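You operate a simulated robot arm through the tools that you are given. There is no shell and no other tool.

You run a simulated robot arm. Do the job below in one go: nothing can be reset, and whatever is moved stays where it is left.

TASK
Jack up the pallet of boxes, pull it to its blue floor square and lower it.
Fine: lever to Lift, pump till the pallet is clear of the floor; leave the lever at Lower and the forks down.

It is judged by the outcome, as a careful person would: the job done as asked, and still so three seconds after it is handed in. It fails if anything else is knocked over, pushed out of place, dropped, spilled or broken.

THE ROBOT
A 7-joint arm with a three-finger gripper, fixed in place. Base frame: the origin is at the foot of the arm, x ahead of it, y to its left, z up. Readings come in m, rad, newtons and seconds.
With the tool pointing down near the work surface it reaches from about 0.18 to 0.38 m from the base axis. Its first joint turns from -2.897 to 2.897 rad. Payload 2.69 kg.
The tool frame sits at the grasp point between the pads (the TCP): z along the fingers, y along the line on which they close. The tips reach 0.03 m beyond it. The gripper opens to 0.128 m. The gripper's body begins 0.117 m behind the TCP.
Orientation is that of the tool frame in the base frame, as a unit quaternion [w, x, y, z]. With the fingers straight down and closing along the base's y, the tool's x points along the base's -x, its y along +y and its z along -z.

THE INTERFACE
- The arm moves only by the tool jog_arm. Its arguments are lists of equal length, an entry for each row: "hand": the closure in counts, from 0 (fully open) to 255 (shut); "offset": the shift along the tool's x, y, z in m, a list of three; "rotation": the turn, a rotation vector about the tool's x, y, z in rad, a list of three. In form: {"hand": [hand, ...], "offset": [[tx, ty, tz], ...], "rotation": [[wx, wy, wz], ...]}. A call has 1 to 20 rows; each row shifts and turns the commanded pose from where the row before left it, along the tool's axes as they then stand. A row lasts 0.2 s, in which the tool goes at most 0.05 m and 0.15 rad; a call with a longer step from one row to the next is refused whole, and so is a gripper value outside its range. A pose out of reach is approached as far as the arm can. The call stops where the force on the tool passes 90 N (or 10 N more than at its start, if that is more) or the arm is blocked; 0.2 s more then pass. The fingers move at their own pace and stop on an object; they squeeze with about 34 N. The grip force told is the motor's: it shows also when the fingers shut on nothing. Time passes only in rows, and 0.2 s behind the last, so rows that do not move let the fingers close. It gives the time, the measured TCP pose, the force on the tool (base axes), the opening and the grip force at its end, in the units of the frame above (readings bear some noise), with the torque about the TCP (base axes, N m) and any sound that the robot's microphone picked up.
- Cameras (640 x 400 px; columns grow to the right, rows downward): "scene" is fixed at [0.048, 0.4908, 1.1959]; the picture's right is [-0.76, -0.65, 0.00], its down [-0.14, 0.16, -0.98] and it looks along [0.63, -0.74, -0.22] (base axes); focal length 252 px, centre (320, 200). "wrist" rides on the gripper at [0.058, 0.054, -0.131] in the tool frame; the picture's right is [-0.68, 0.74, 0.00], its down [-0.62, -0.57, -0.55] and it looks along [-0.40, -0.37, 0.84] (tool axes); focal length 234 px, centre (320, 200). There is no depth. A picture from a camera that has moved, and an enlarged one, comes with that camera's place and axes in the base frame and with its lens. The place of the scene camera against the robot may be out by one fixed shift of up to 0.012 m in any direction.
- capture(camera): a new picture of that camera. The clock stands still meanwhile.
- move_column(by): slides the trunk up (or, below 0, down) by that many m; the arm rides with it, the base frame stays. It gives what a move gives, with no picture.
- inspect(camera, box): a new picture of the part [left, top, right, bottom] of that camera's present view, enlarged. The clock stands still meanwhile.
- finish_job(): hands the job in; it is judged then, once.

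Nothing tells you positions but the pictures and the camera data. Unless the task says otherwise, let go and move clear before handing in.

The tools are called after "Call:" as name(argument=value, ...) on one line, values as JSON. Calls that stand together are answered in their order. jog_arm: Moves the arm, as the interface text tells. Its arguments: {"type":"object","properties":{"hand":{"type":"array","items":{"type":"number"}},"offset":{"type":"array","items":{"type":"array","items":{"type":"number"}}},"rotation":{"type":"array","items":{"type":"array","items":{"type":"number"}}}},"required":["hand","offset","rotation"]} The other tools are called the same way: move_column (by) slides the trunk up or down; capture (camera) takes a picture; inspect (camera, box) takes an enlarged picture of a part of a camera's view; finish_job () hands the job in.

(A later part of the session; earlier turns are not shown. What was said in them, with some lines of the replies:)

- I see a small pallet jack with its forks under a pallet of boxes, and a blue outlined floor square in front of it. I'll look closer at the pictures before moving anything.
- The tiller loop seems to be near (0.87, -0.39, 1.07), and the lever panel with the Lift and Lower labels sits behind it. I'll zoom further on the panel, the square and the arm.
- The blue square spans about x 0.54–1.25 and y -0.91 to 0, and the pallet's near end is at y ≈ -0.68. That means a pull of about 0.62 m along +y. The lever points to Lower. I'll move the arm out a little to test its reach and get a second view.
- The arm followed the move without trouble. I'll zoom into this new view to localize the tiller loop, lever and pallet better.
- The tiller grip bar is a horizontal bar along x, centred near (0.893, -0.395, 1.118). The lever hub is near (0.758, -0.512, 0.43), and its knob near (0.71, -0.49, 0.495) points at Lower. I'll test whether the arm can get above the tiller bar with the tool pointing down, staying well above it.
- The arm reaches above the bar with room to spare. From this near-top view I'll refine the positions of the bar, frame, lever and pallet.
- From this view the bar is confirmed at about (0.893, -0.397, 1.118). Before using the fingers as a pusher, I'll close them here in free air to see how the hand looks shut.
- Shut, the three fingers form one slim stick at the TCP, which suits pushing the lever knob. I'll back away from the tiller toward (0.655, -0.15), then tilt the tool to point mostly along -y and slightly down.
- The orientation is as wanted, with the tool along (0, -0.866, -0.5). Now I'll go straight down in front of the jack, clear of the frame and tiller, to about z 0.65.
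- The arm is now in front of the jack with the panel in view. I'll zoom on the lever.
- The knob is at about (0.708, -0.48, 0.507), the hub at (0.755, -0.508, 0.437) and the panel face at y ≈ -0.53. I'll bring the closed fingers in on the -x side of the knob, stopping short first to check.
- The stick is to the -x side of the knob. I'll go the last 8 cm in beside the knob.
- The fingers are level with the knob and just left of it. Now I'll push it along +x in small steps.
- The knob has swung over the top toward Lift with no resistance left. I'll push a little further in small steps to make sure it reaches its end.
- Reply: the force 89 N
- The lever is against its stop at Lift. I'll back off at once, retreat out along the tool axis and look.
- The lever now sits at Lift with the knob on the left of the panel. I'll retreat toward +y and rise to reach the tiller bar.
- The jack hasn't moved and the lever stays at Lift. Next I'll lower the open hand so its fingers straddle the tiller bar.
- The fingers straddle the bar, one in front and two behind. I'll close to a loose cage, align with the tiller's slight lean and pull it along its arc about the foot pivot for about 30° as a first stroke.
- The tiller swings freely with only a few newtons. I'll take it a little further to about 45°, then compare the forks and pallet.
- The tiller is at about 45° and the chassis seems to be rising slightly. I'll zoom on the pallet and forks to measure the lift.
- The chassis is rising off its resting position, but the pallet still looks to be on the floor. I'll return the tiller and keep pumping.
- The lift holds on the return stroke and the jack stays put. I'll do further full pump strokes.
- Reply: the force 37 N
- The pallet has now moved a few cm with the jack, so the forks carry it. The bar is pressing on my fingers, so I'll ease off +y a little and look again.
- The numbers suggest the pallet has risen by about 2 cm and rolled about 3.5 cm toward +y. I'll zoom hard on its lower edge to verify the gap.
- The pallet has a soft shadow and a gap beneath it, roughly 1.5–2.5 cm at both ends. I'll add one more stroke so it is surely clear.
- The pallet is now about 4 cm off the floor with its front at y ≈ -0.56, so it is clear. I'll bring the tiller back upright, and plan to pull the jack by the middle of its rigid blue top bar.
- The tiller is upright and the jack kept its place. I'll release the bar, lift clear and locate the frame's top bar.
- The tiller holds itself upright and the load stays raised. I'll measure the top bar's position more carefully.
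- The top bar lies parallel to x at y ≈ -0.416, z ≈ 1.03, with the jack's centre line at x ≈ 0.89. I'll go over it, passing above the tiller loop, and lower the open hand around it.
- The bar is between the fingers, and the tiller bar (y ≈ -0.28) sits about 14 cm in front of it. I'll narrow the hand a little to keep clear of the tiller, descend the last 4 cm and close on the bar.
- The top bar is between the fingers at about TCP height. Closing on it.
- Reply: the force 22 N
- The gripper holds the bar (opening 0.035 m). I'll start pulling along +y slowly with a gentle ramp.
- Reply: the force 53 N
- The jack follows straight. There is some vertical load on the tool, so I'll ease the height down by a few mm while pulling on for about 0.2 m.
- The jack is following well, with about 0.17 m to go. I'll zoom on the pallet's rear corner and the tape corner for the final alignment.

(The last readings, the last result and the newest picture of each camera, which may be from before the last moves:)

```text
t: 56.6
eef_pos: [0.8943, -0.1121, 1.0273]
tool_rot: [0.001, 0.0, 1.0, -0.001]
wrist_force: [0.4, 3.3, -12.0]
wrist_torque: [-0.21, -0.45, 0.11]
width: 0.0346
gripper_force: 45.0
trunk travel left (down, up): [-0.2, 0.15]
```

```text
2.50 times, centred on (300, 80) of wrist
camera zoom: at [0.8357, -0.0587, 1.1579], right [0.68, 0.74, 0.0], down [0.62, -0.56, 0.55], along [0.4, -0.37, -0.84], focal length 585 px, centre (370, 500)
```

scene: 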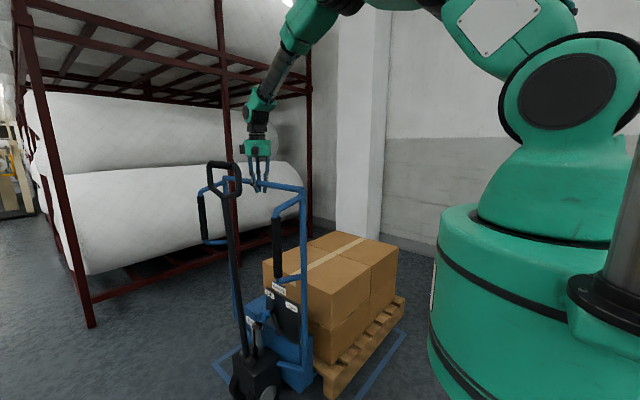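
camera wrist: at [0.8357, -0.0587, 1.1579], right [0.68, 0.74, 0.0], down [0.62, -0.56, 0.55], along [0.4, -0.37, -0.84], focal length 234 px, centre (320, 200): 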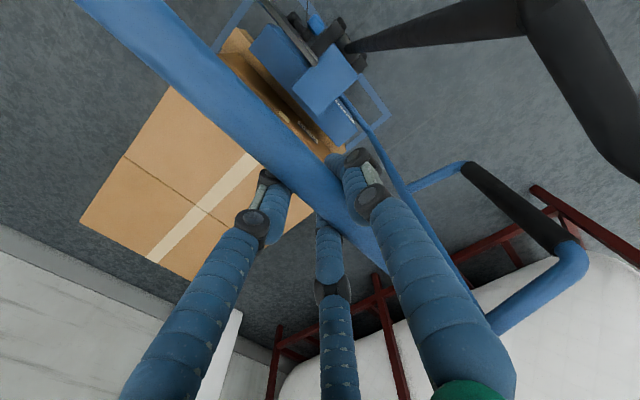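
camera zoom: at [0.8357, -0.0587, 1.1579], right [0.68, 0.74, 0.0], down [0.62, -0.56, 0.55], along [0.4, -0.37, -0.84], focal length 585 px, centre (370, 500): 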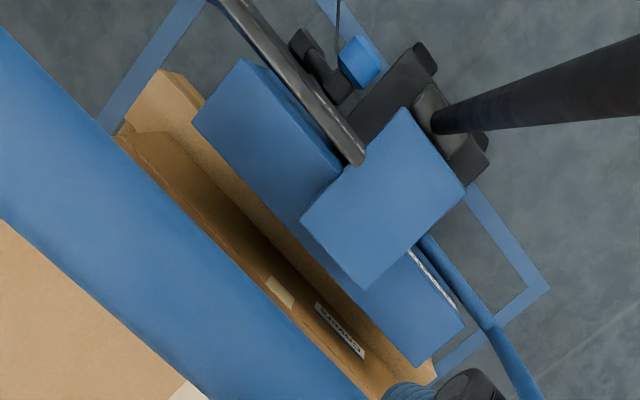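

In scene coordinates the pallet's rear is at y ≈ -1.037 and its front at -0.260, while the tape runs from -0.936 to -0.019. So about 0.171 m more centres it, and sideways it already looks centred.

Call:
jog_arm(hand=[255, 255, 255, 255, 255, 255, 255, 255, 255, 255, 255, 255, 255, 255, 255, 255, 255, 255, 255, 255], offset=[[0, 0.002, 0.001], [0, 0.004, 0], [0, 0.007, 0], [0, 0.01, 0], [0, 0.013, 0], [0, 0.015, 0], [0, 0.015, 0], [0, 0.015, 0], [0, 0.015, 0], [0, 0.015, 0], [0, 0.013, 0], [0, 0.011, 0], [0, 0.009, 0], [0, 0.008, 0], [0, 0.006, 0], [0, 0.005, 0], [0, 0.004, 0], [0, 0.003, 0], [0, 0.001, 0], [0, 0, 0]], rotation=[[0, 0, 0], [0, 0, 0], [0, 0, 0], [0, 0, 0], [0, 0, 0], [0, 0, 0], [0, 0, 0], [0, 0, 0], [0, 0, 0], [0, 0, 0], [0, 0, 0], [0, 0, 0], [0, 0, 0], [0, 0, 0], [0, 0, 0], [0, 0, 0], [0, 0, 0], [0, 0, 0], [0, 0, 0], [0, 0, 0]])

Call:
capture(camera="scene")

Call:
inspect(camera="scene", box=[320, 280, 440, 400])

Call:
capture(camera="wrist")

```text
t: 60.8
eef_pos: [0.8939, 0.0625, 1.0262]
tool_rot: [0.0, 0.0, 1.0, -0.001]
wrist_force: [12.6, 19.2, 6.3]
wrist_torque: [-0.49, -0.85, -0.93]
width: 0.0341
gripper_force: 45.3
trunk travel left (down, up): [-0.2, 0.15]
```

```text
taken
```

scene: 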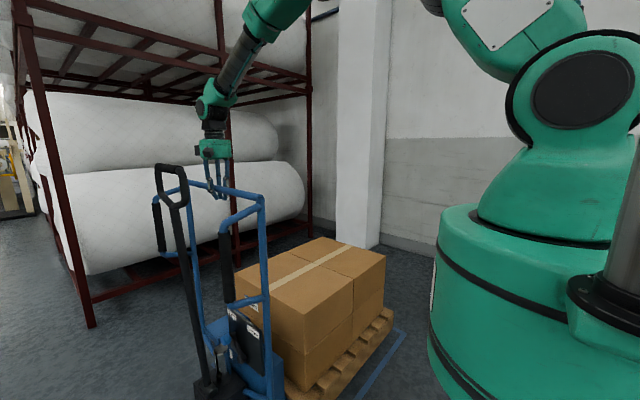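

```text
3.33 times, centred on (380, 340) of scene
camera zoom: at [0.048, 0.4908, 1.1959], right [-0.76, -0.65, 0.0], down [-0.14, 0.16, -0.98], along [0.63, -0.74, -0.22], focal length 841 px, centre (120, -267)
```

zoom: 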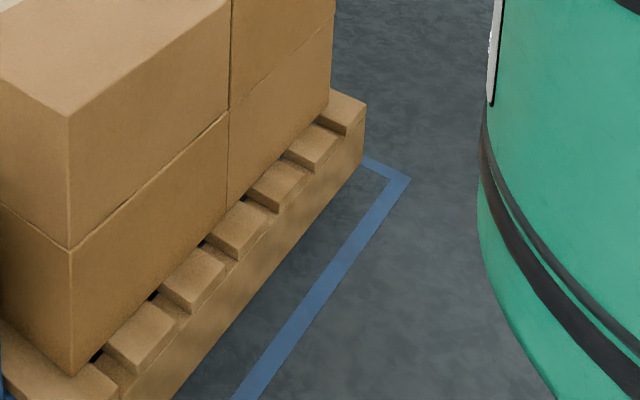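

```text
taken
camera wrist: at [0.8354, 0.1148, 1.1567], right [0.68, 0.74, 0.0], down [0.62, -0.56, 0.55], along [0.4, -0.37, -0.84], focal length 234 px, centre (320, 200)
```

wrist: 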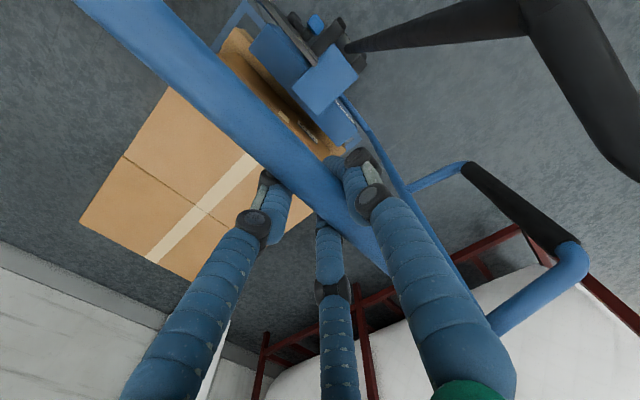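

The rear gap is now about 0.059 m to the tape's outer edge, close to the 0.06 m wanted. I'll check the front side in the wrist view.

Call:
inspect(camera="wrist", box=[190, 0, 400, 160])

Call:
inspect(camera="scene", box=[190, 320, 330, 400])

```text
2.50 times, centred on (295, 80) of wrist
camera zoom: at [0.8354, 0.1148, 1.1567], right [0.68, 0.74, 0.0], down [0.62, -0.56, 0.55], along [0.4, -0.37, -0.84], focal length 585 px, centre (382, 500)
```

zoom: 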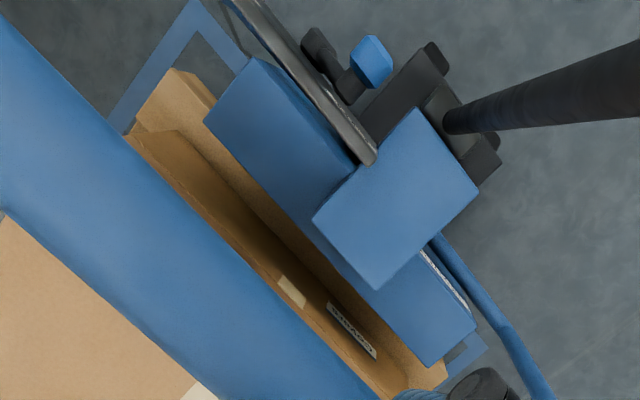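

```text
4.57 times, centred on (260, 360) of scene
camera zoom: at [0.048, 0.4908, 1.1959], right [-0.76, -0.65, 0.0], down [-0.14, 0.16, -0.98], along [0.63, -0.74, -0.22], focal length 1153 px, centre (594, -531)
```

zoom: 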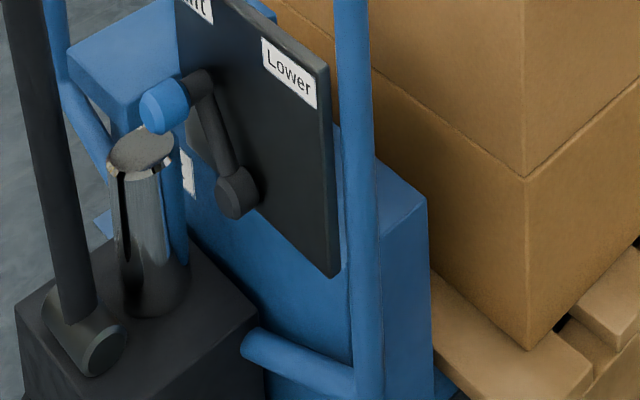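

The pallet is centred to within about a centimetre in both directions. I'll let go of the top bar, lift clear and check that nothing rolls.

Call:
jog_arm(hand=[90, 90, 90, 90, 90, 90, 90, 90, 90], offset=[[0, 0, 0], [0, 0, 0], [0, 0, 0], [0, 0, -0.045], [0, 0, -0.045], [0, 0, -0.045], [0, 0, -0.045], [0, 0, -0.045], [0, 0, 0]], rotation=[[0, 0, 0], [0, 0, 0], [0, 0, 0], [0, 0, 0], [0, 0, 0], [0, 0, 0], [0, 0, 0], [0, 0, 0], [0, 0, 0]])

Call:
capture(camera="wrist")

Call:
inspect(camera="scene", box=[320, 280, 440, 400])

Call:
inspect(camera="scene", box=[140, 140, 340, 400])

```text
t: 62.8
eef_pos: [0.8939, 0.0601, 1.2538]
tool_rot: [0.0, 0.0, 1.0, -0.001]
wrist_force: [-0.4, 0.2, 0.0]
wrist_torque: [0.03, -0.05, -0.03]
width: 0.0828
gripper_force: 0.1
trunk travel left (down, up): [-0.2, 0.15]
```

```text
taken
camera wrist: at [0.835, 0.1134, 1.3853], right [0.68, 0.74, 0.0], down [0.62, -0.56, 0.55], along [0.4, -0.37, -0.84], focal length 234 px, centre (320, 200)
```

wrist: 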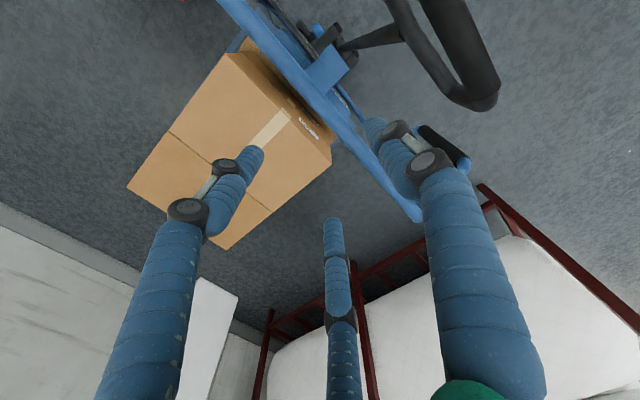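

```text
3.33 times, centred on (380, 340) of scene
camera zoom: at [0.048, 0.4908, 1.1959], right [-0.76, -0.65, 0.0], down [-0.14, 0.16, -0.98], along [0.63, -0.74, -0.22], focal length 841 px, centre (120, -267)
```

zoom: 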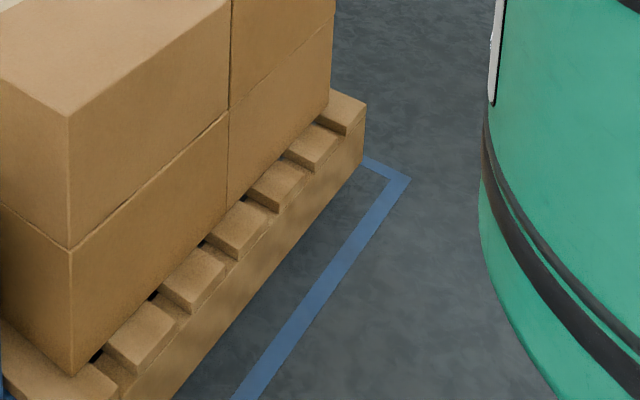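

```text
1.54 times, centred on (240, 270) of scene
camera zoom: at [0.048, 0.4908, 1.1959], right [-0.76, -0.65, 0.0], down [-0.14, 0.16, -0.98], along [0.63, -0.74, -0.22], focal length 388 px, centre (443, 92)
```

zoom: 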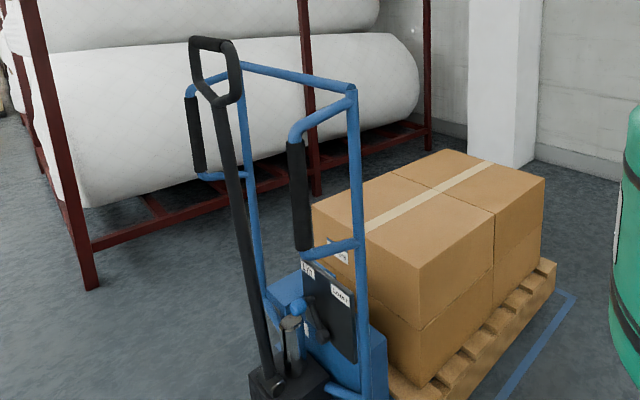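

Nothing rolled after release. Next comes the lever back to Lower. The tiller rod sits close to the knob on its +x side, so I'll straddle the knob with a narrowed hand (fingers along x) and carry it to -x. First I'll move out in front of the jack and turn the tool.

Call:
jog_arm(hand=[90, 90, 90, 90, 90, 90, 90, 90, 90, 90, 90, 90, 90, 90, 90, 90, 90, 90, 90, 90], offset=[[0.0117, 0.0425, 0], [0.0117, 0.0425, 0], [0.0117, 0.0425, 0], [0.0117, 0.0425, 0], [0.0117, 0.0425, 0], [0.0117, 0.0425, 0], [0.0117, 0.0425, 0], [0.0117, 0.0425, 0], [0, 0, 0], [0, 0, 0], [0, 0, 0], [0, 0, 0], [0, 0, 0], [0, 0, 0], [0, 0, 0], [0, 0, 0], [0, 0, 0], [0, 0, 0], [0, 0, 0], [0, 0, 0]], rotation=[[0, 0, 0], [0, 0, 0], [0, 0, 0], [0, 0, 0], [0, 0, 0], [0, 0, 0], [0, 0, 0], [0, 0, 0], [0, 0, 0.1428], [0, 0, 0.1428], [0, 0, 0.1428], [0, 0, 0.1428], [0, 0, 0.1428], [0, 0, 0.1428], [0, 0, 0.1428], [0, 0, 0.1428], [0, 0, 0.1428], [0, 0, 0.1428], [0, 0, 0.1428], [0, 0, 0]])

Call:
capture(camera="scene")

Call:
capture(camera="wrist")

```text
t: 67.0
eef_pos: [0.801, 0.4018, 1.251]
tool_rot: [0.0, 0.708, 0.707, -0.001]
wrist_force: [-0.8, 0.2, 0.0]
wrist_torque: [0.02, -0.03, -0.01]
width: 0.0829
gripper_force: 0.2
trunk travel left (down, up): [-0.2, 0.15]
```

```text
taken
```

scene: 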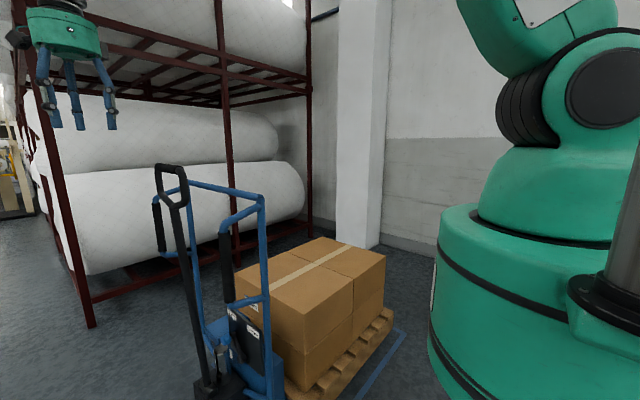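

```text
taken
camera wrist: at [0.8541, 0.4582, 1.3813], right [0.74, -0.68, 0.0], down [-0.57, -0.61, 0.55], along [-0.37, -0.4, -0.84], focal length 234 px, centre (320, 200)
```

wrist: 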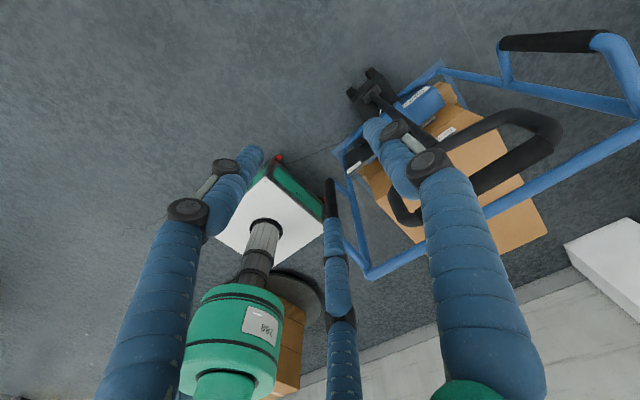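

The tool turned as planned. Now I'll tilt it to point along -y, slightly down, and look at the lever.

Call:
jog_arm(hand=[90, 90, 90, 90, 90, 90, 90, 90], offset=[[0, 0, 0], [0, 0, 0], [0, 0, 0], [0, 0, 0], [0, 0, 0], [0, 0, 0], [0, 0, 0], [0, 0, 0]], rotation=[[0, -0.1496, 0], [0, -0.1496, 0], [0, -0.1496, 0], [0, -0.1496, 0], [0, -0.1496, 0], [0, -0.1496, 0], [0, -0.1496, 0], [0, 0, 0]])

Call:
capture(camera="scene")

Call:
capture(camera="wrist")

```text
t: 68.8
eef_pos: [0.7992, 0.4006, 1.25]
tool_rot: [0.355, 0.612, 0.612, -0.355]
wrist_force: [0.2, -0.1, -0.2]
wrist_torque: [-0.03, 0.04, 0.0]
width: 0.0826
gripper_force: 0.0
trunk travel left (down, up): [-0.2, 0.15]
```

```text
taken
```

scene: 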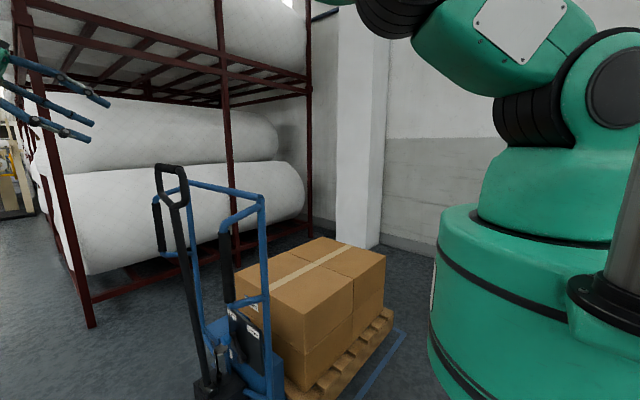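

```text
taken
camera wrist: at [0.8538, 0.5427, 1.2647], right [0.74, -0.34, 0.59], down [-0.57, 0.17, 0.81], along [-0.37, -0.93, -0.07], focal length 234 px, centre (320, 200)
```

wrist: 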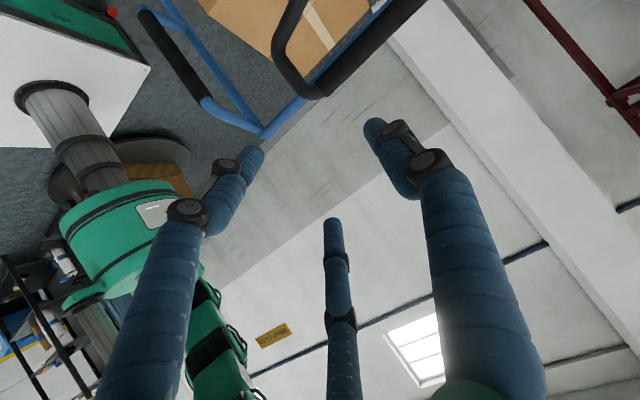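

The tool points along -y now with nothing near it. I'll descend in front of the jack to about z 0.72.

Call:
jog_arm(hand=[90, 90, 90, 90, 90, 90, 90, 90, 90, 90, 90, 90], offset=[[0.0417, 0, 0.0241], [0.0417, 0, 0.0241], [0.0417, 0, 0.0241], [0.0417, 0, 0.0241], [0.0417, 0, 0.0241], [0.0417, 0, 0.0241], [0.0417, 0, 0.0241], [0.0417, 0, 0.0241], [0.0417, 0, 0.0241], [0.0417, 0, 0.0241], [0.0417, 0, 0.0241], [0, 0, 0]], rotation=[[0, 0, 0], [0, 0, 0], [0, 0, 0], [0, 0, 0], [0, 0, 0], [0, 0, 0], [0, 0, 0], [0, 0, 0], [0, 0, 0], [0, 0, 0], [0, 0, 0], [0, 0, 0]])

Call:
capture(camera="scene")

Call:
capture(camera="wrist")

```text
t: 71.4
eef_pos: [0.7967, 0.395, 0.7349]
tool_rot: [0.354, 0.612, 0.612, -0.354]
wrist_force: [-0.7, -0.7, -1.7]
wrist_torque: [-0.2, 0.02, 0.0]
width: 0.0827
gripper_force: 0.1
out of reach, approached as far as the arm can: row 11
trunk travel left (down, up): [-0.2, 0.15]
```

```text
taken
```

scene: 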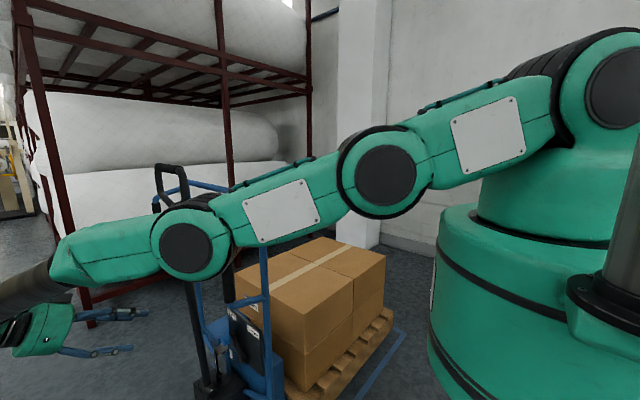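

```text
taken
camera wrist: at [0.8504, 0.5372, 0.7492], right [0.74, -0.34, 0.59], down [-0.56, 0.17, 0.81], along [-0.37, -0.93, -0.07], focal length 234 px, centre (320, 200)
```

wrist: 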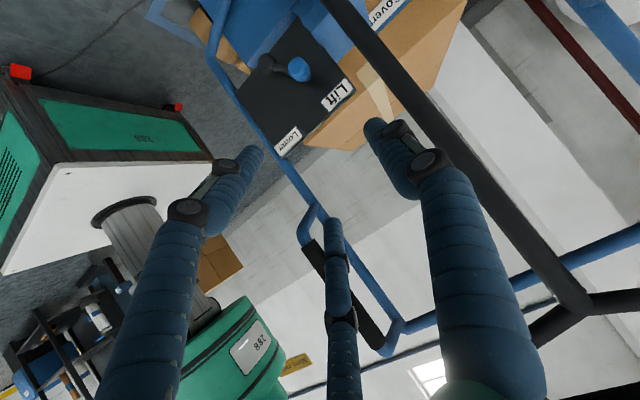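

The arm ran out of reach on the last row, so I'll use the trunk later. The lever is in view here, so I'll zoom in on it.

Call:
inspect(camera="wrist", box=[200, 0, 420, 160])

Call:
inspect(camera="scene", box=[190, 280, 300, 400])

```text
2.50 times, centred on (310, 80) of wrist
camera zoom: at [0.8504, 0.5372, 0.7492], right [0.74, -0.34, 0.59], down [-0.56, 0.17, 0.81], along [-0.37, -0.93, -0.07], focal length 585 px, centre (345, 500)
```

zoom: 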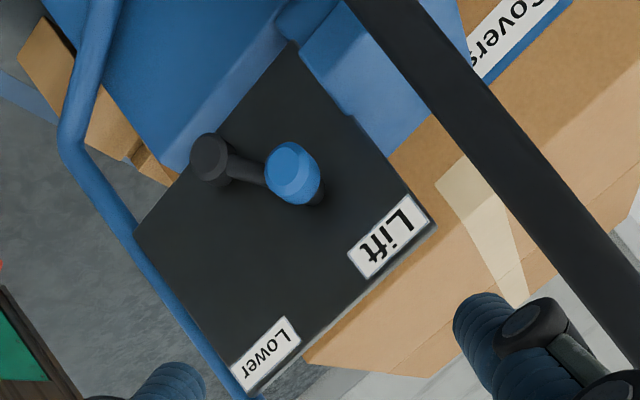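

```text
3.33 times, centred on (245, 340) of scene
camera zoom: at [0.048, 0.4908, 1.1959], right [-0.76, -0.65, 0.0], down [-0.14, 0.16, -0.98], along [0.63, -0.74, -0.22], focal length 841 px, centre (570, -267)
```

zoom: 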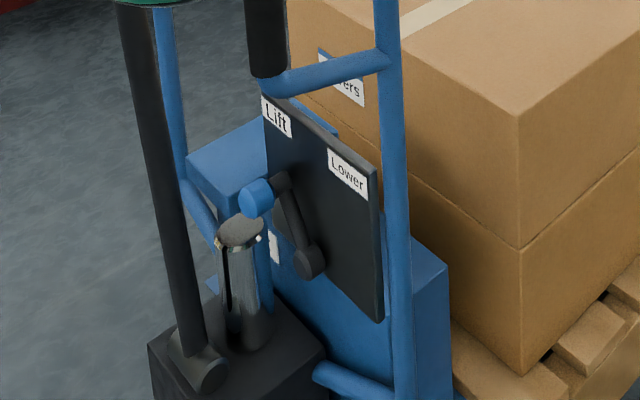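

The knob at Lift is at about (0.80, 0.127, 0.512), the hub at x ≈ 0.757 and the panel face at y ≈ 0.077. I'll lower the trunk by 0.1 m to gain reach, with only free floor below the hand.

Call:
move_column(by=-0.1)

Call:
capture(camera="wrist")

Call:
capture(camera="scene")

```text
t: 72.7
eef_pos: [0.7951, 0.3954, 0.6369]
tool_rot: [0.355, 0.612, 0.613, -0.353]
wrist_force: [0.8, 0.2, -0.2]
wrist_torque: [0.01, 0.01, -0.01]
width: 0.0827
gripper_force: 0.0
trunk travel left (down, up): [-0.1, 0.25]
```

```text
taken
camera wrist: at [0.8501, 0.537, 0.6508], right [0.74, -0.34, 0.59], down [-0.57, 0.17, 0.81], along [-0.37, -0.93, -0.07], focal length 234 px, centre (320, 200)
```

wrist: 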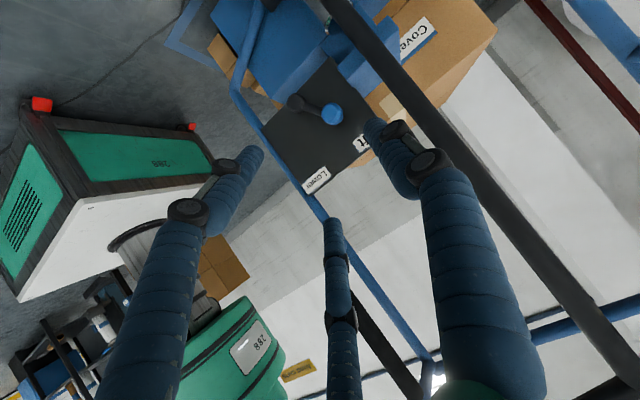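

```text
taken
```

scene: 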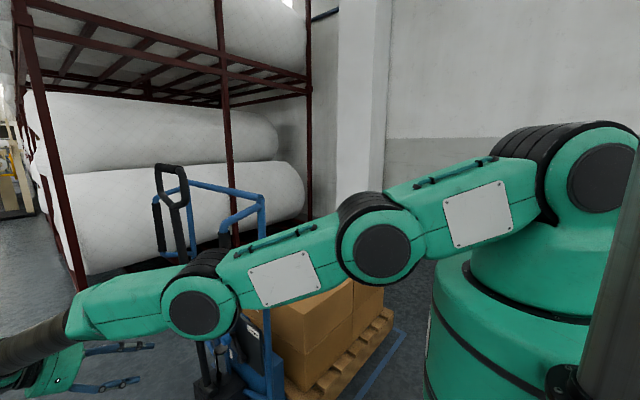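

The knob is confirmed at about (0.802, 0.127, 0.513). I'll approach halfway along the tool axis, hand narrowed, and check clearances to the tiller rod and the side grip.

Call:
jog_arm(hand=[90, 90, 90, 90, 90], offset=[[-0.0038, -0.0013, 0.0367], [-0.0038, -0.0013, 0.0367], [-0.0038, -0.0013, 0.0367], [-0.0038, -0.0013, 0.0367], [0, 0, 0]], rotation=[[0, 0, 0], [0, 0, 0], [0, 0, 0], [0, 0, 0], [0, 0, 0]])

Call:
capture(camera="wrist")

Call:
capture(camera="scene")

```text
t: 73.9
eef_pos: [0.7893, 0.2593, 0.5753]
tool_rot: [0.354, 0.613, 0.612, -0.354]
wrist_force: [0.3, -0.8, 0.1]
wrist_torque: [0.02, 0.01, -0.03]
width: 0.0827
gripper_force: 0.1
trunk travel left (down, up): [-0.1, 0.25]
```

```text
taken
camera wrist: at [0.8438, 0.4006, 0.5892], right [0.74, -0.34, 0.59], down [-0.57, 0.17, 0.81], along [-0.37, -0.93, -0.07], focal length 234 px, centre (320, 200)
```

wrist: 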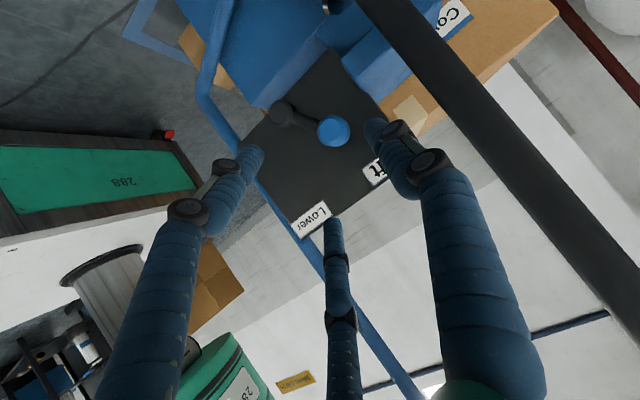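

```text
taken
```

scene: 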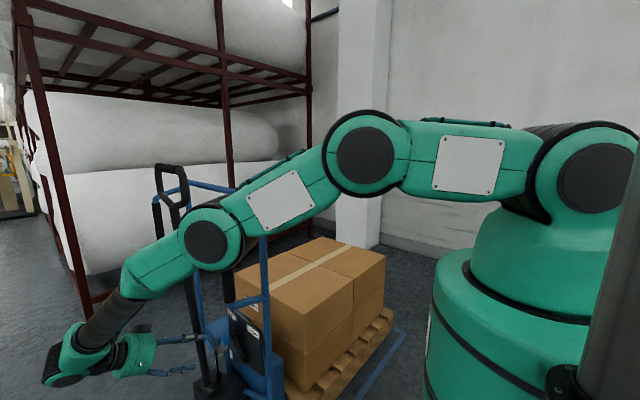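

The knob will pass between the fingers and the arm is clear of the grip. I'll advance in two stages.

Call:
jog_arm(hand=[90, 90, 90], offset=[[-0.0037, 0, 0.0365], [-0.0037, 0, 0.0365], [0, 0, 0]], rotation=[[0, 0, 0], [0, 0, 0], [0, 0, 0]])

Call:
capture(camera="wrist")

Call:
inspect(camera="scene", box=[60, 200, 320, 400])

```text
t: 74.7
eef_pos: [0.789, 0.1924, 0.5443]
tool_rot: [0.354, 0.612, 0.612, -0.354]
wrist_force: [0.7, -0.2, 1.1]
wrist_torque: [0.0, -0.03, -0.01]
width: 0.0826
gripper_force: 0.2
trunk travel left (down, up): [-0.1, 0.25]
```

```text
taken
camera wrist: at [0.8433, 0.3335, 0.5589], right [0.74, -0.34, 0.59], down [-0.57, 0.17, 0.81], along [-0.37, -0.93, -0.07], focal length 234 px, centre (320, 200)
```

wrist: 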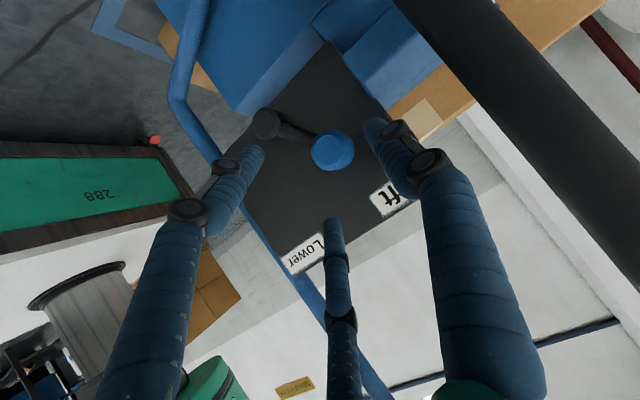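

```text
2.00 times, centred on (190, 300) of scene
camera zoom: at [0.048, 0.4908, 1.1959], right [-0.76, -0.65, 0.0], down [-0.14, 0.16, -0.98], along [0.63, -0.74, -0.22], focal length 504 px, centre (580, 0)
```

zoom: 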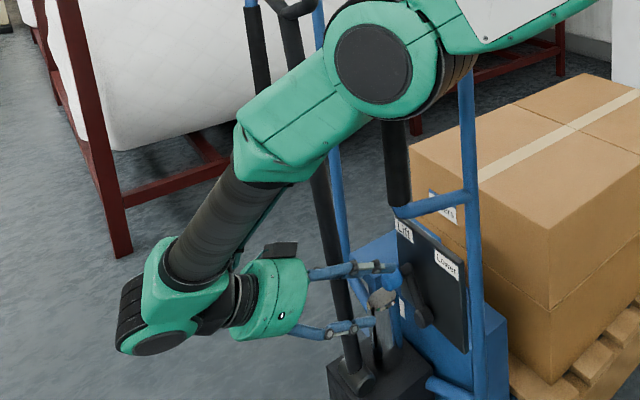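

The knob is well between the fingers. I'll advance the last 6–7 cm.

Call:
jog_arm(hand=[90, 90, 90], offset=[[-0.0037, 0, 0.036], [-0.0037, 0, 0.036], [0, 0, 0]], rotation=[[0, 0, 0], [0, 0, 0], [0, 0, 0]])

Call:
capture(camera="wrist")

Call:
inspect(camera="scene", box=[160, 260, 300, 400])

```text
t: 75.5
eef_pos: [0.7909, 0.1244, 0.5129]
tool_rot: [0.353, 0.612, 0.612, -0.354]
wrist_force: [0.0, 1.2, 0.2]
wrist_torque: [-0.04, -0.05, -0.09]
width: 0.0884
gripper_force: 0.1
trunk travel left (down, up): [-0.1, 0.25]
```

```text
taken
camera wrist: at [0.8447, 0.2662, 0.5271], right [0.74, -0.34, 0.59], down [-0.56, 0.17, 0.81], along [-0.37, -0.93, -0.07], focal length 234 px, centre (320, 200)
```

wrist: 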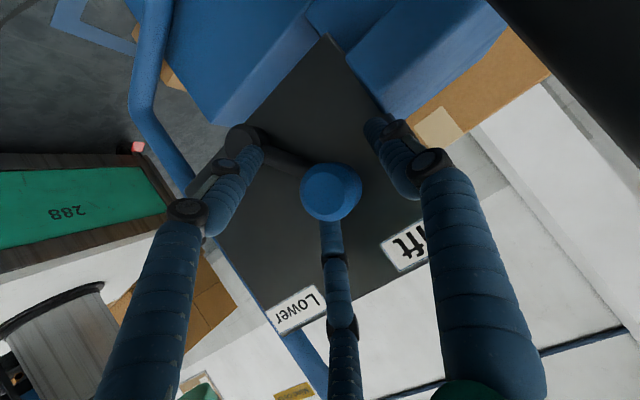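

```text
2.86 times, centred on (230, 330) of scene
camera zoom: at [0.048, 0.4908, 1.1959], right [-0.76, -0.65, 0.0], down [-0.14, 0.16, -0.98], along [0.63, -0.74, -0.22], focal length 721 px, centre (577, -171)
```

zoom: 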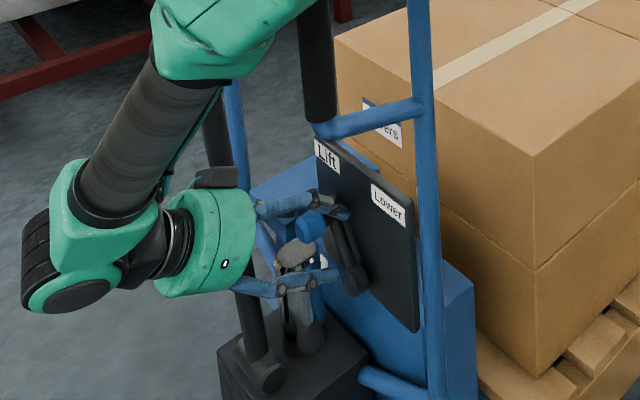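

The fingers straddle the knob. I'll now move along -x so the +x finger carries the knob toward Lower, starting with 6 cm.

Call:
jog_arm(hand=[90, 90, 90, 90], offset=[[0, -0.02, 0], [0, -0.02, 0], [0, -0.02, 0], [0, 0, 0]], rotation=[[0, 0, 0], [0, 0, 0], [0, 0, 0], [0, 0, 0]])

Call:
capture(camera="wrist")

Call:
inspect(camera="scene", box=[160, 260, 300, 400])

```text
t: 76.5
eef_pos: [0.7291, 0.125, 0.5139]
tool_rot: [0.354, 0.612, 0.612, -0.355]
wrist_force: [-0.3, 3.0, 0.5]
wrist_torque: [-0.04, -0.03, -0.09]
width: 0.0876
gripper_force: 0.3
trunk travel left (down, up): [-0.1, 0.25]
```

```text
taken
camera wrist: at [0.784, 0.2672, 0.5286], right [0.74, -0.34, 0.59], down [-0.56, 0.17, 0.81], along [-0.37, -0.93, -0.07], focal length 234 px, centre (320, 200)
```

wrist: 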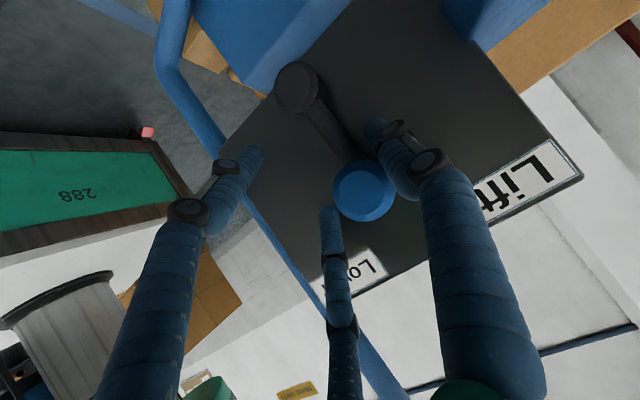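

```text
2.86 times, centred on (230, 330) of scene
camera zoom: at [0.048, 0.4908, 1.1959], right [-0.76, -0.65, 0.0], down [-0.14, 0.16, -0.98], along [0.63, -0.74, -0.22], focal length 721 px, centre (577, -171)
```

zoom: 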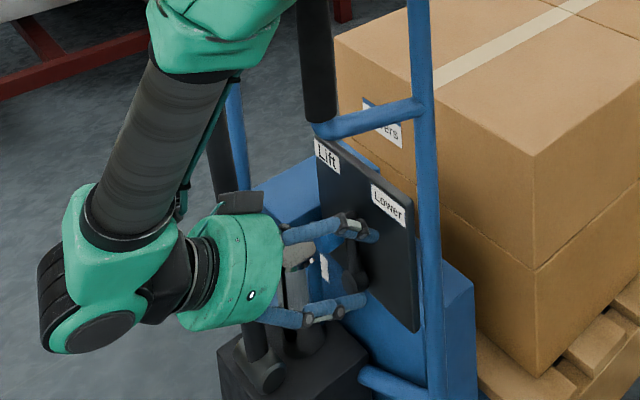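

The finger carries the knob and the lever is now about upright. I'll continue toward Lower.

Call:
jog_arm(hand=[90, 90, 90, 90], offset=[[0, -0.015, 0], [0, -0.015, 0], [0, -0.008, 0], [0, 0, 0]], rotation=[[0, 0, 0], [0, 0, 0], [0, 0, 0], [0, 0, 0]])

Call:
capture(camera="wrist")

Call:
inspect(camera="scene", box=[160, 260, 300, 400])

Call:
inspect(camera="scene", box=[320, 280, 440, 400])

```text
t: 77.5
eef_pos: [0.6931, 0.1279, 0.5149]
tool_rot: [0.355, 0.611, 0.612, -0.354]
wrist_force: [-0.5, 2.9, 0.4]
wrist_torque: [-0.1, 0.0, -0.07]
width: 0.0872
gripper_force: 0.6
trunk travel left (down, up): [-0.1, 0.25]
```

```text
taken
camera wrist: at [0.7467, 0.2688, 0.5295], right [0.74, -0.34, 0.59], down [-0.57, 0.17, 0.81], along [-0.37, -0.93, -0.07], focal length 234 px, centre (320, 200)
```

wrist: 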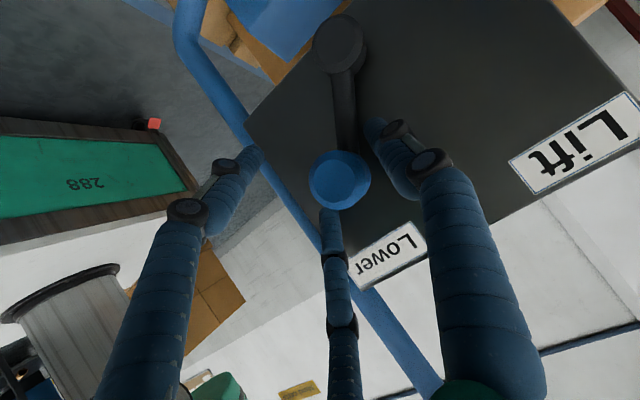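

```text
2.86 times, centred on (230, 330) of scene
camera zoom: at [0.048, 0.4908, 1.1959], right [-0.76, -0.65, 0.0], down [-0.14, 0.16, -0.98], along [0.63, -0.74, -0.22], focal length 721 px, centre (577, -171)
```

zoom: 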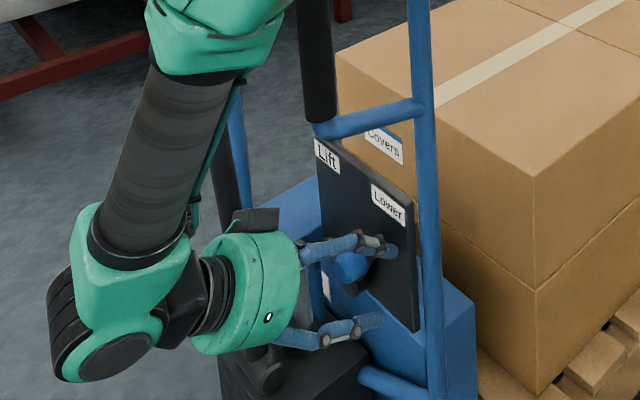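

```text
3.33 times, centred on (380, 340) of scene
camera zoom: at [0.048, 0.4908, 1.1959], right [-0.76, -0.65, 0.0], down [-0.14, 0.16, -0.98], along [0.63, -0.74, -0.22], focal length 841 px, centre (120, -267)
```

zoom: 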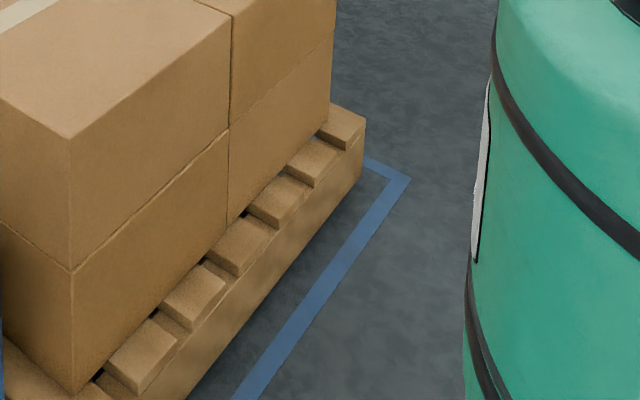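

The lever snapped over to Lower (knob x ≈ 0.709, same as at the start) and the load is coming down. I'll nudge gently to confirm it is on its stop and let the lowering finish.

Call:
jog_arm(hand=[90, 90, 90, 90, 90, 90, 90], offset=[[0, -0.004, 0], [0, -0.003, 0], [0, -0.003, 0], [0, 0, 0], [0, 0, 0], [0, 0, 0], [0, 0, 0]], rotation=[[0, 0, 0], [0, 0, 0], [0, 0, 0], [0, 0, 0], [0, 0, 0], [0, 0, 0], [0, 0, 0]])

Call:
capture(camera="wrist")

Call:
inspect(camera="scene", box=[320, 280, 440, 400])

Call:
inspect(camera="scene", box=[160, 260, 300, 400])

```text
t: 79.1
eef_pos: [0.6813, 0.1272, 0.5154]
tool_rot: [0.355, 0.612, 0.612, -0.355]
wrist_force: [8.2, 12.8, 17.6]
wrist_torque: [-0.37, -1.21, 0.92]
width: 0.0948
gripper_force: 13.3
trunk travel left (down, up): [-0.1, 0.25]
```

```text
taken
camera wrist: at [0.7356, 0.2691, 0.5303], right [0.74, -0.34, 0.59], down [-0.57, 0.17, 0.81], along [-0.37, -0.93, -0.07], focal length 234 px, centre (320, 200)
```

wrist: 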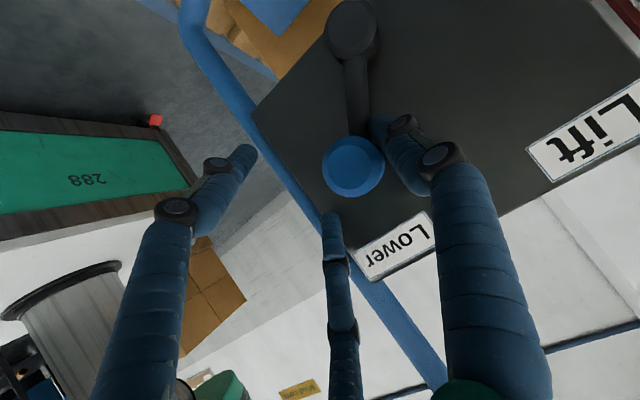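

```text
3.33 times, centred on (380, 340) of scene
camera zoom: at [0.048, 0.4908, 1.1959], right [-0.76, -0.65, 0.0], down [-0.14, 0.16, -0.98], along [0.63, -0.74, -0.22], focal length 841 px, centre (120, -267)
```

zoom: 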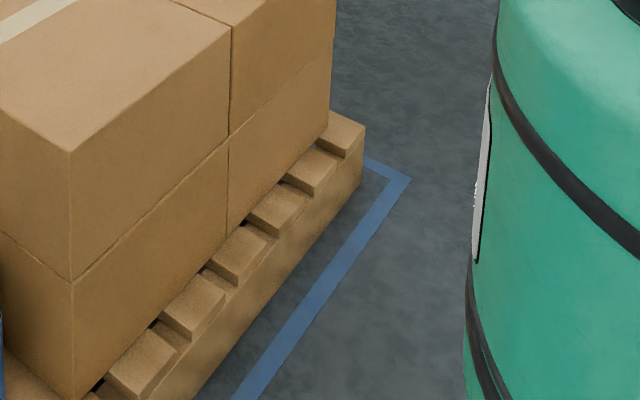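

```text
2.86 times, centred on (230, 330) of scene
camera zoom: at [0.048, 0.4908, 1.1959], right [-0.76, -0.65, 0.0], down [-0.14, 0.16, -0.98], along [0.63, -0.74, -0.22], focal length 721 px, centre (577, -171)
```

zoom: 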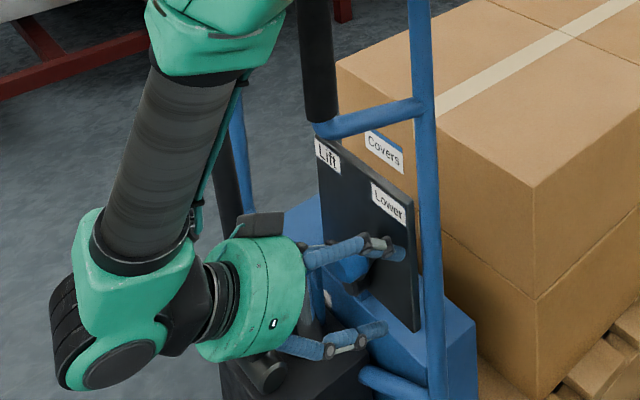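

The lever is against its Lower stop. I'll back off from the knob and withdraw along the tool axis.

Call:
jog_arm(hand=[90, 90, 90, 90, 90, 90, 90, 90], offset=[[0, 0.006, 0], [0, 0.006, 0], [0.0037, 0, -0.036], [0.0037, 0, -0.036], [0.0037, 0, -0.036], [0.0037, 0, -0.036], [0.0037, 0, -0.036], [0, 0, 0]], rotation=[[0, 0, 0], [0, 0, 0], [0, 0, 0], [0, 0, 0], [0, 0, 0], [0, 0, 0], [0, 0, 0], [0, 0, 0]])

Call:
capture(camera="wrist")

Call:
inspect(camera="scene", box=[320, 280, 440, 400])

Call:
inspect(camera="scene", box=[180, 260, 320, 400])

```text
t: 80.9
eef_pos: [0.6949, 0.2936, 0.5889]
tool_rot: [0.354, 0.612, 0.612, -0.354]
wrist_force: [-0.3, -0.1, -0.4]
wrist_torque: [0.02, 0.02, -0.05]
width: 0.083
gripper_force: 0.0
trunk travel left (down, up): [-0.1, 0.25]
```

```text
taken
camera wrist: at [0.7495, 0.4361, 0.603], right [0.74, -0.34, 0.59], down [-0.57, 0.17, 0.81], along [-0.37, -0.93, -0.07], focal length 234 px, centre (320, 200)
```

wrist: 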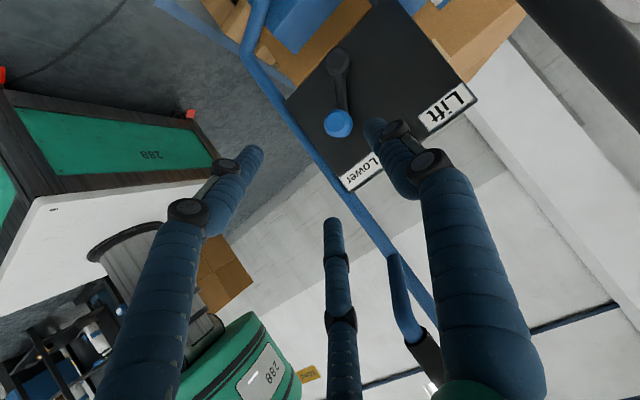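

```text
3.33 times, centred on (380, 340) of scene
camera zoom: at [0.048, 0.4908, 1.1959], right [-0.76, -0.65, 0.0], down [-0.14, 0.16, -0.98], along [0.63, -0.74, -0.22], focal length 841 px, centre (120, -267)
```

zoom: 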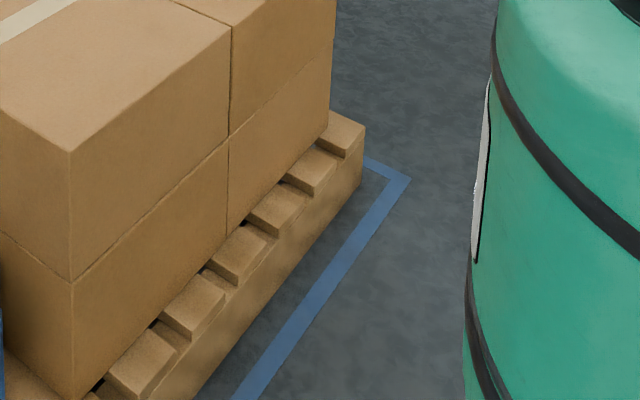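

```text
2.86 times, centred on (250, 330) of scene
camera zoom: at [0.048, 0.4908, 1.1959], right [-0.76, -0.65, 0.0], down [-0.14, 0.16, -0.98], along [0.63, -0.74, -0.22], focal length 721 px, centre (520, -171)
```

zoom: 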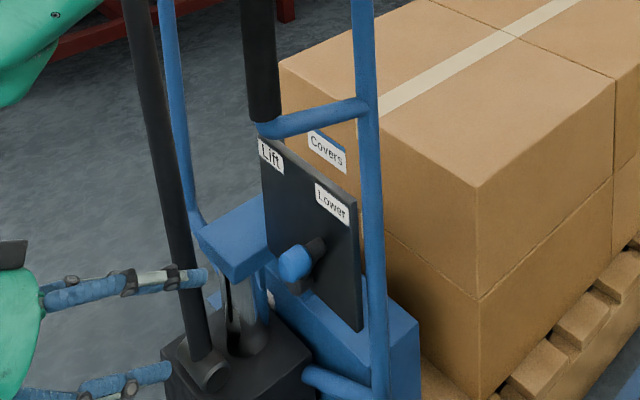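

The pallet is down and steady and the lever stays at Lower. I'll measure the final pallet placement against the tape more precisely.

Call:
inspect(camera="scene", box=[385, 305, 445, 355])

Call:
inspect(camera="scene", box=[260, 340, 380, 400])

Call:
inspect(camera="wrist", box=[140, 0, 340, 100])

```text
8.00 times, centred on (415, 330) of scene
camera zoom: at [0.048, 0.4908, 1.1959], right [-0.76, -0.65, 0.0], down [-0.14, 0.16, -0.98], along [0.63, -0.74, -0.22], focal length 2018 px, centre (-440, -840)
```

zoom: 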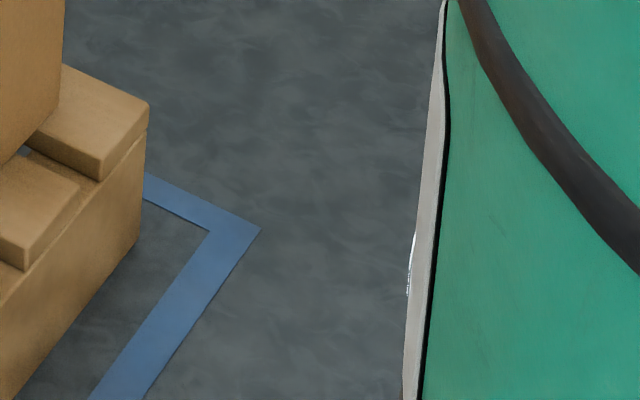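

```text
5.33 times, centred on (320, 370) of scene
camera zoom: at [0.048, 0.4908, 1.1959], right [-0.76, -0.65, 0.0], down [-0.14, 0.16, -0.98], along [0.63, -0.74, -0.22], focal length 1346 px, centre (320, -707)
```

zoom: 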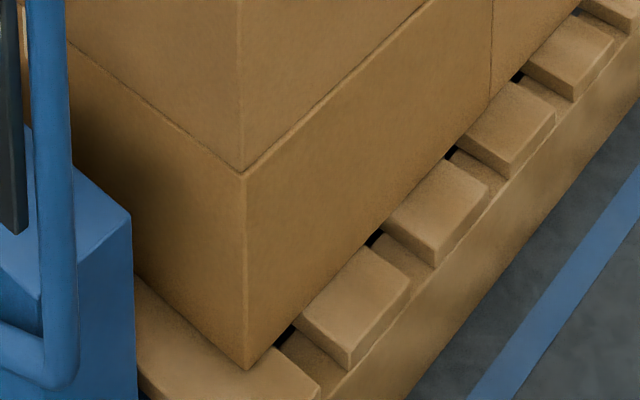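

```text
3.20 times, centred on (240, 50) of wrist
camera zoom: at [0.7495, 0.4361, 0.603], right [0.74, -0.34, 0.59], down [-0.57, 0.17, 0.81], along [-0.37, -0.93, -0.07], focal length 749 px, centre (576, 680)
```

zoom: 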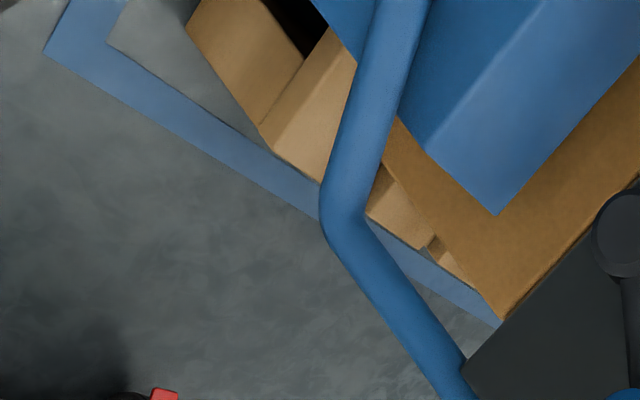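

The pallet rests inside the tape, with about 7 cm to the outer edge at front, rear and right side, and the lever is at Lower. I'll withdraw the arm well clear and recheck everything.

Call:
jog_arm(hand=[90, 90, 90, 90, 90, 90, 90, 90, 90, 90, 90], offset=[[0, 0, -0.035], [0, 0, -0.035], [0, 0, -0.035], [-0.0372, 0, -0.0214], [-0.0372, 0, -0.0214], [-0.0372, 0, -0.0214], [-0.0372, 0, -0.0214], [-0.0372, 0, -0.0214], [-0.0372, 0, -0.0214], [-0.0372, 0, -0.0214], [0, 0, 0]], rotation=[[0, 0, 0], [0, 0, 0], [0, 0, 0], [0, 0, 0], [0, 0, 0], [0, 0, 0], [0, 0, 0], [0, 0, 0], [0, 0, 0], [0, 0, 0], [0, 0, 0]])

Call:
capture(camera="scene")

Call:
inspect(camera="scene", box=[180, 260, 320, 400])

Call:
inspect(camera="scene", box=[320, 280, 440, 400])

Call:
capture(camera="wrist")

```text
t: 83.3
eef_pos: [0.6933, 0.3834, 0.9439]
tool_rot: [0.354, 0.612, 0.612, -0.353]
wrist_force: [-1.1, 0.1, 0.3]
wrist_torque: [0.05, 0.0, 0.0]
width: 0.0828
gripper_force: 0.1
trunk travel left (down, up): [-0.1, 0.25]
```

```text
taken
```

scene: 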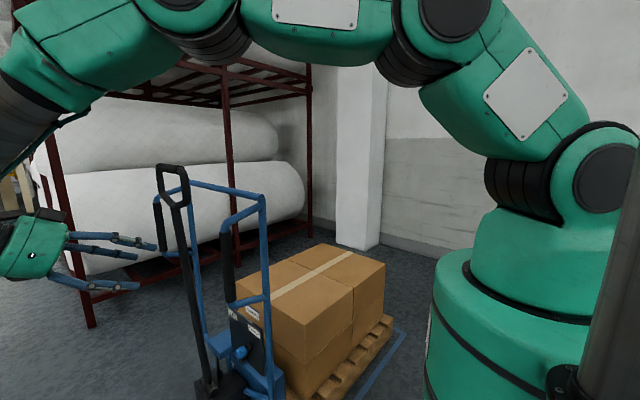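

```text
2.86 times, centred on (250, 330) of scene
camera zoom: at [0.048, 0.4908, 1.1959], right [-0.76, -0.65, 0.0], down [-0.14, 0.16, -0.98], along [0.63, -0.74, -0.22], focal length 721 px, centre (520, -171)
```

zoom: 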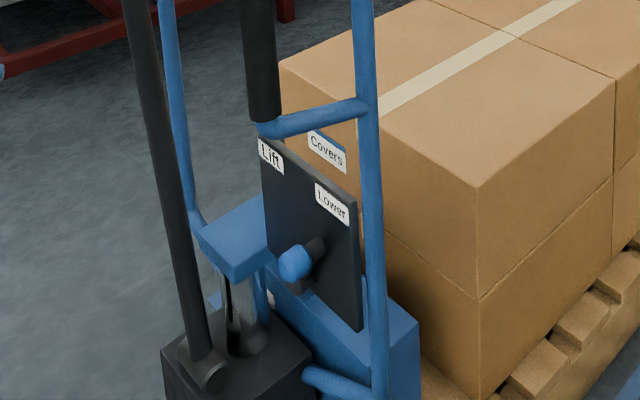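

```text
3.33 times, centred on (380, 340) of scene
camera zoom: at [0.048, 0.4908, 1.1959], right [-0.76, -0.65, 0.0], down [-0.14, 0.16, -0.98], along [0.63, -0.74, -0.22], focal length 841 px, centre (120, -267)
```

zoom: 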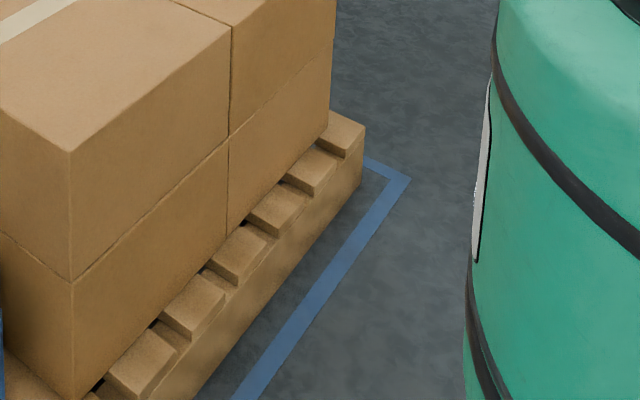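

```text
taken
camera wrist: at [0.7483, 0.5247, 0.9578], right [0.74, -0.34, 0.59], down [-0.57, 0.17, 0.81], along [-0.37, -0.93, -0.07], focal length 234 px, centre (320, 200)
```

wrist: 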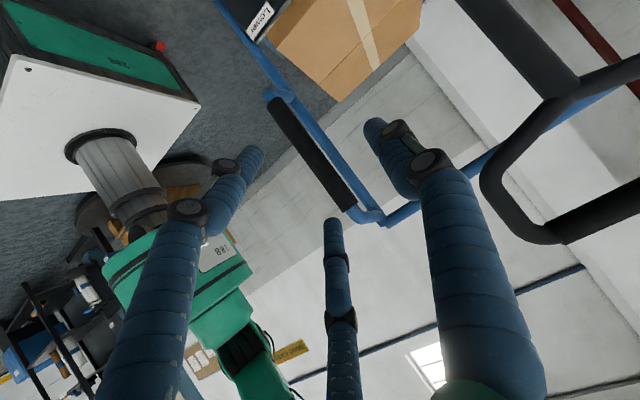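

Between the last views nothing changed: the pallet is on the floor inside the tape, the lever is at Lower, the chassis is down, the tiller is upright, and the arm is clear. I'm handing the job in.

Call:
finish_job()

```text
The job is handed in.
```

The pallet of boxes is on the floor inside the blue tape square and the job is handed in. I don't have the judge's verdict yet.

- **Lift:** I pushed the lever to Lift and pumped the tiller three strokes. By camera measurement the pallet rose about 4 cm clear of the floor.
- **Pull:** I pulled the jack by the middle of its top bar. The pallet ended about 7 cm inside the tape's outer edge at the front, rear and right, and I estimate about 5 cm on the left.
- **Lower:** The lever is back against its Lower stop. The pallet is down and the jack didn't move between the last two views. I couldn't see the forks directly under the pallet, so "forks down" rests on the jack body having settled.
- **Surroundings:** I saw nothing else moved or knocked over. The tiller is upright and the arm is clear of the jack.
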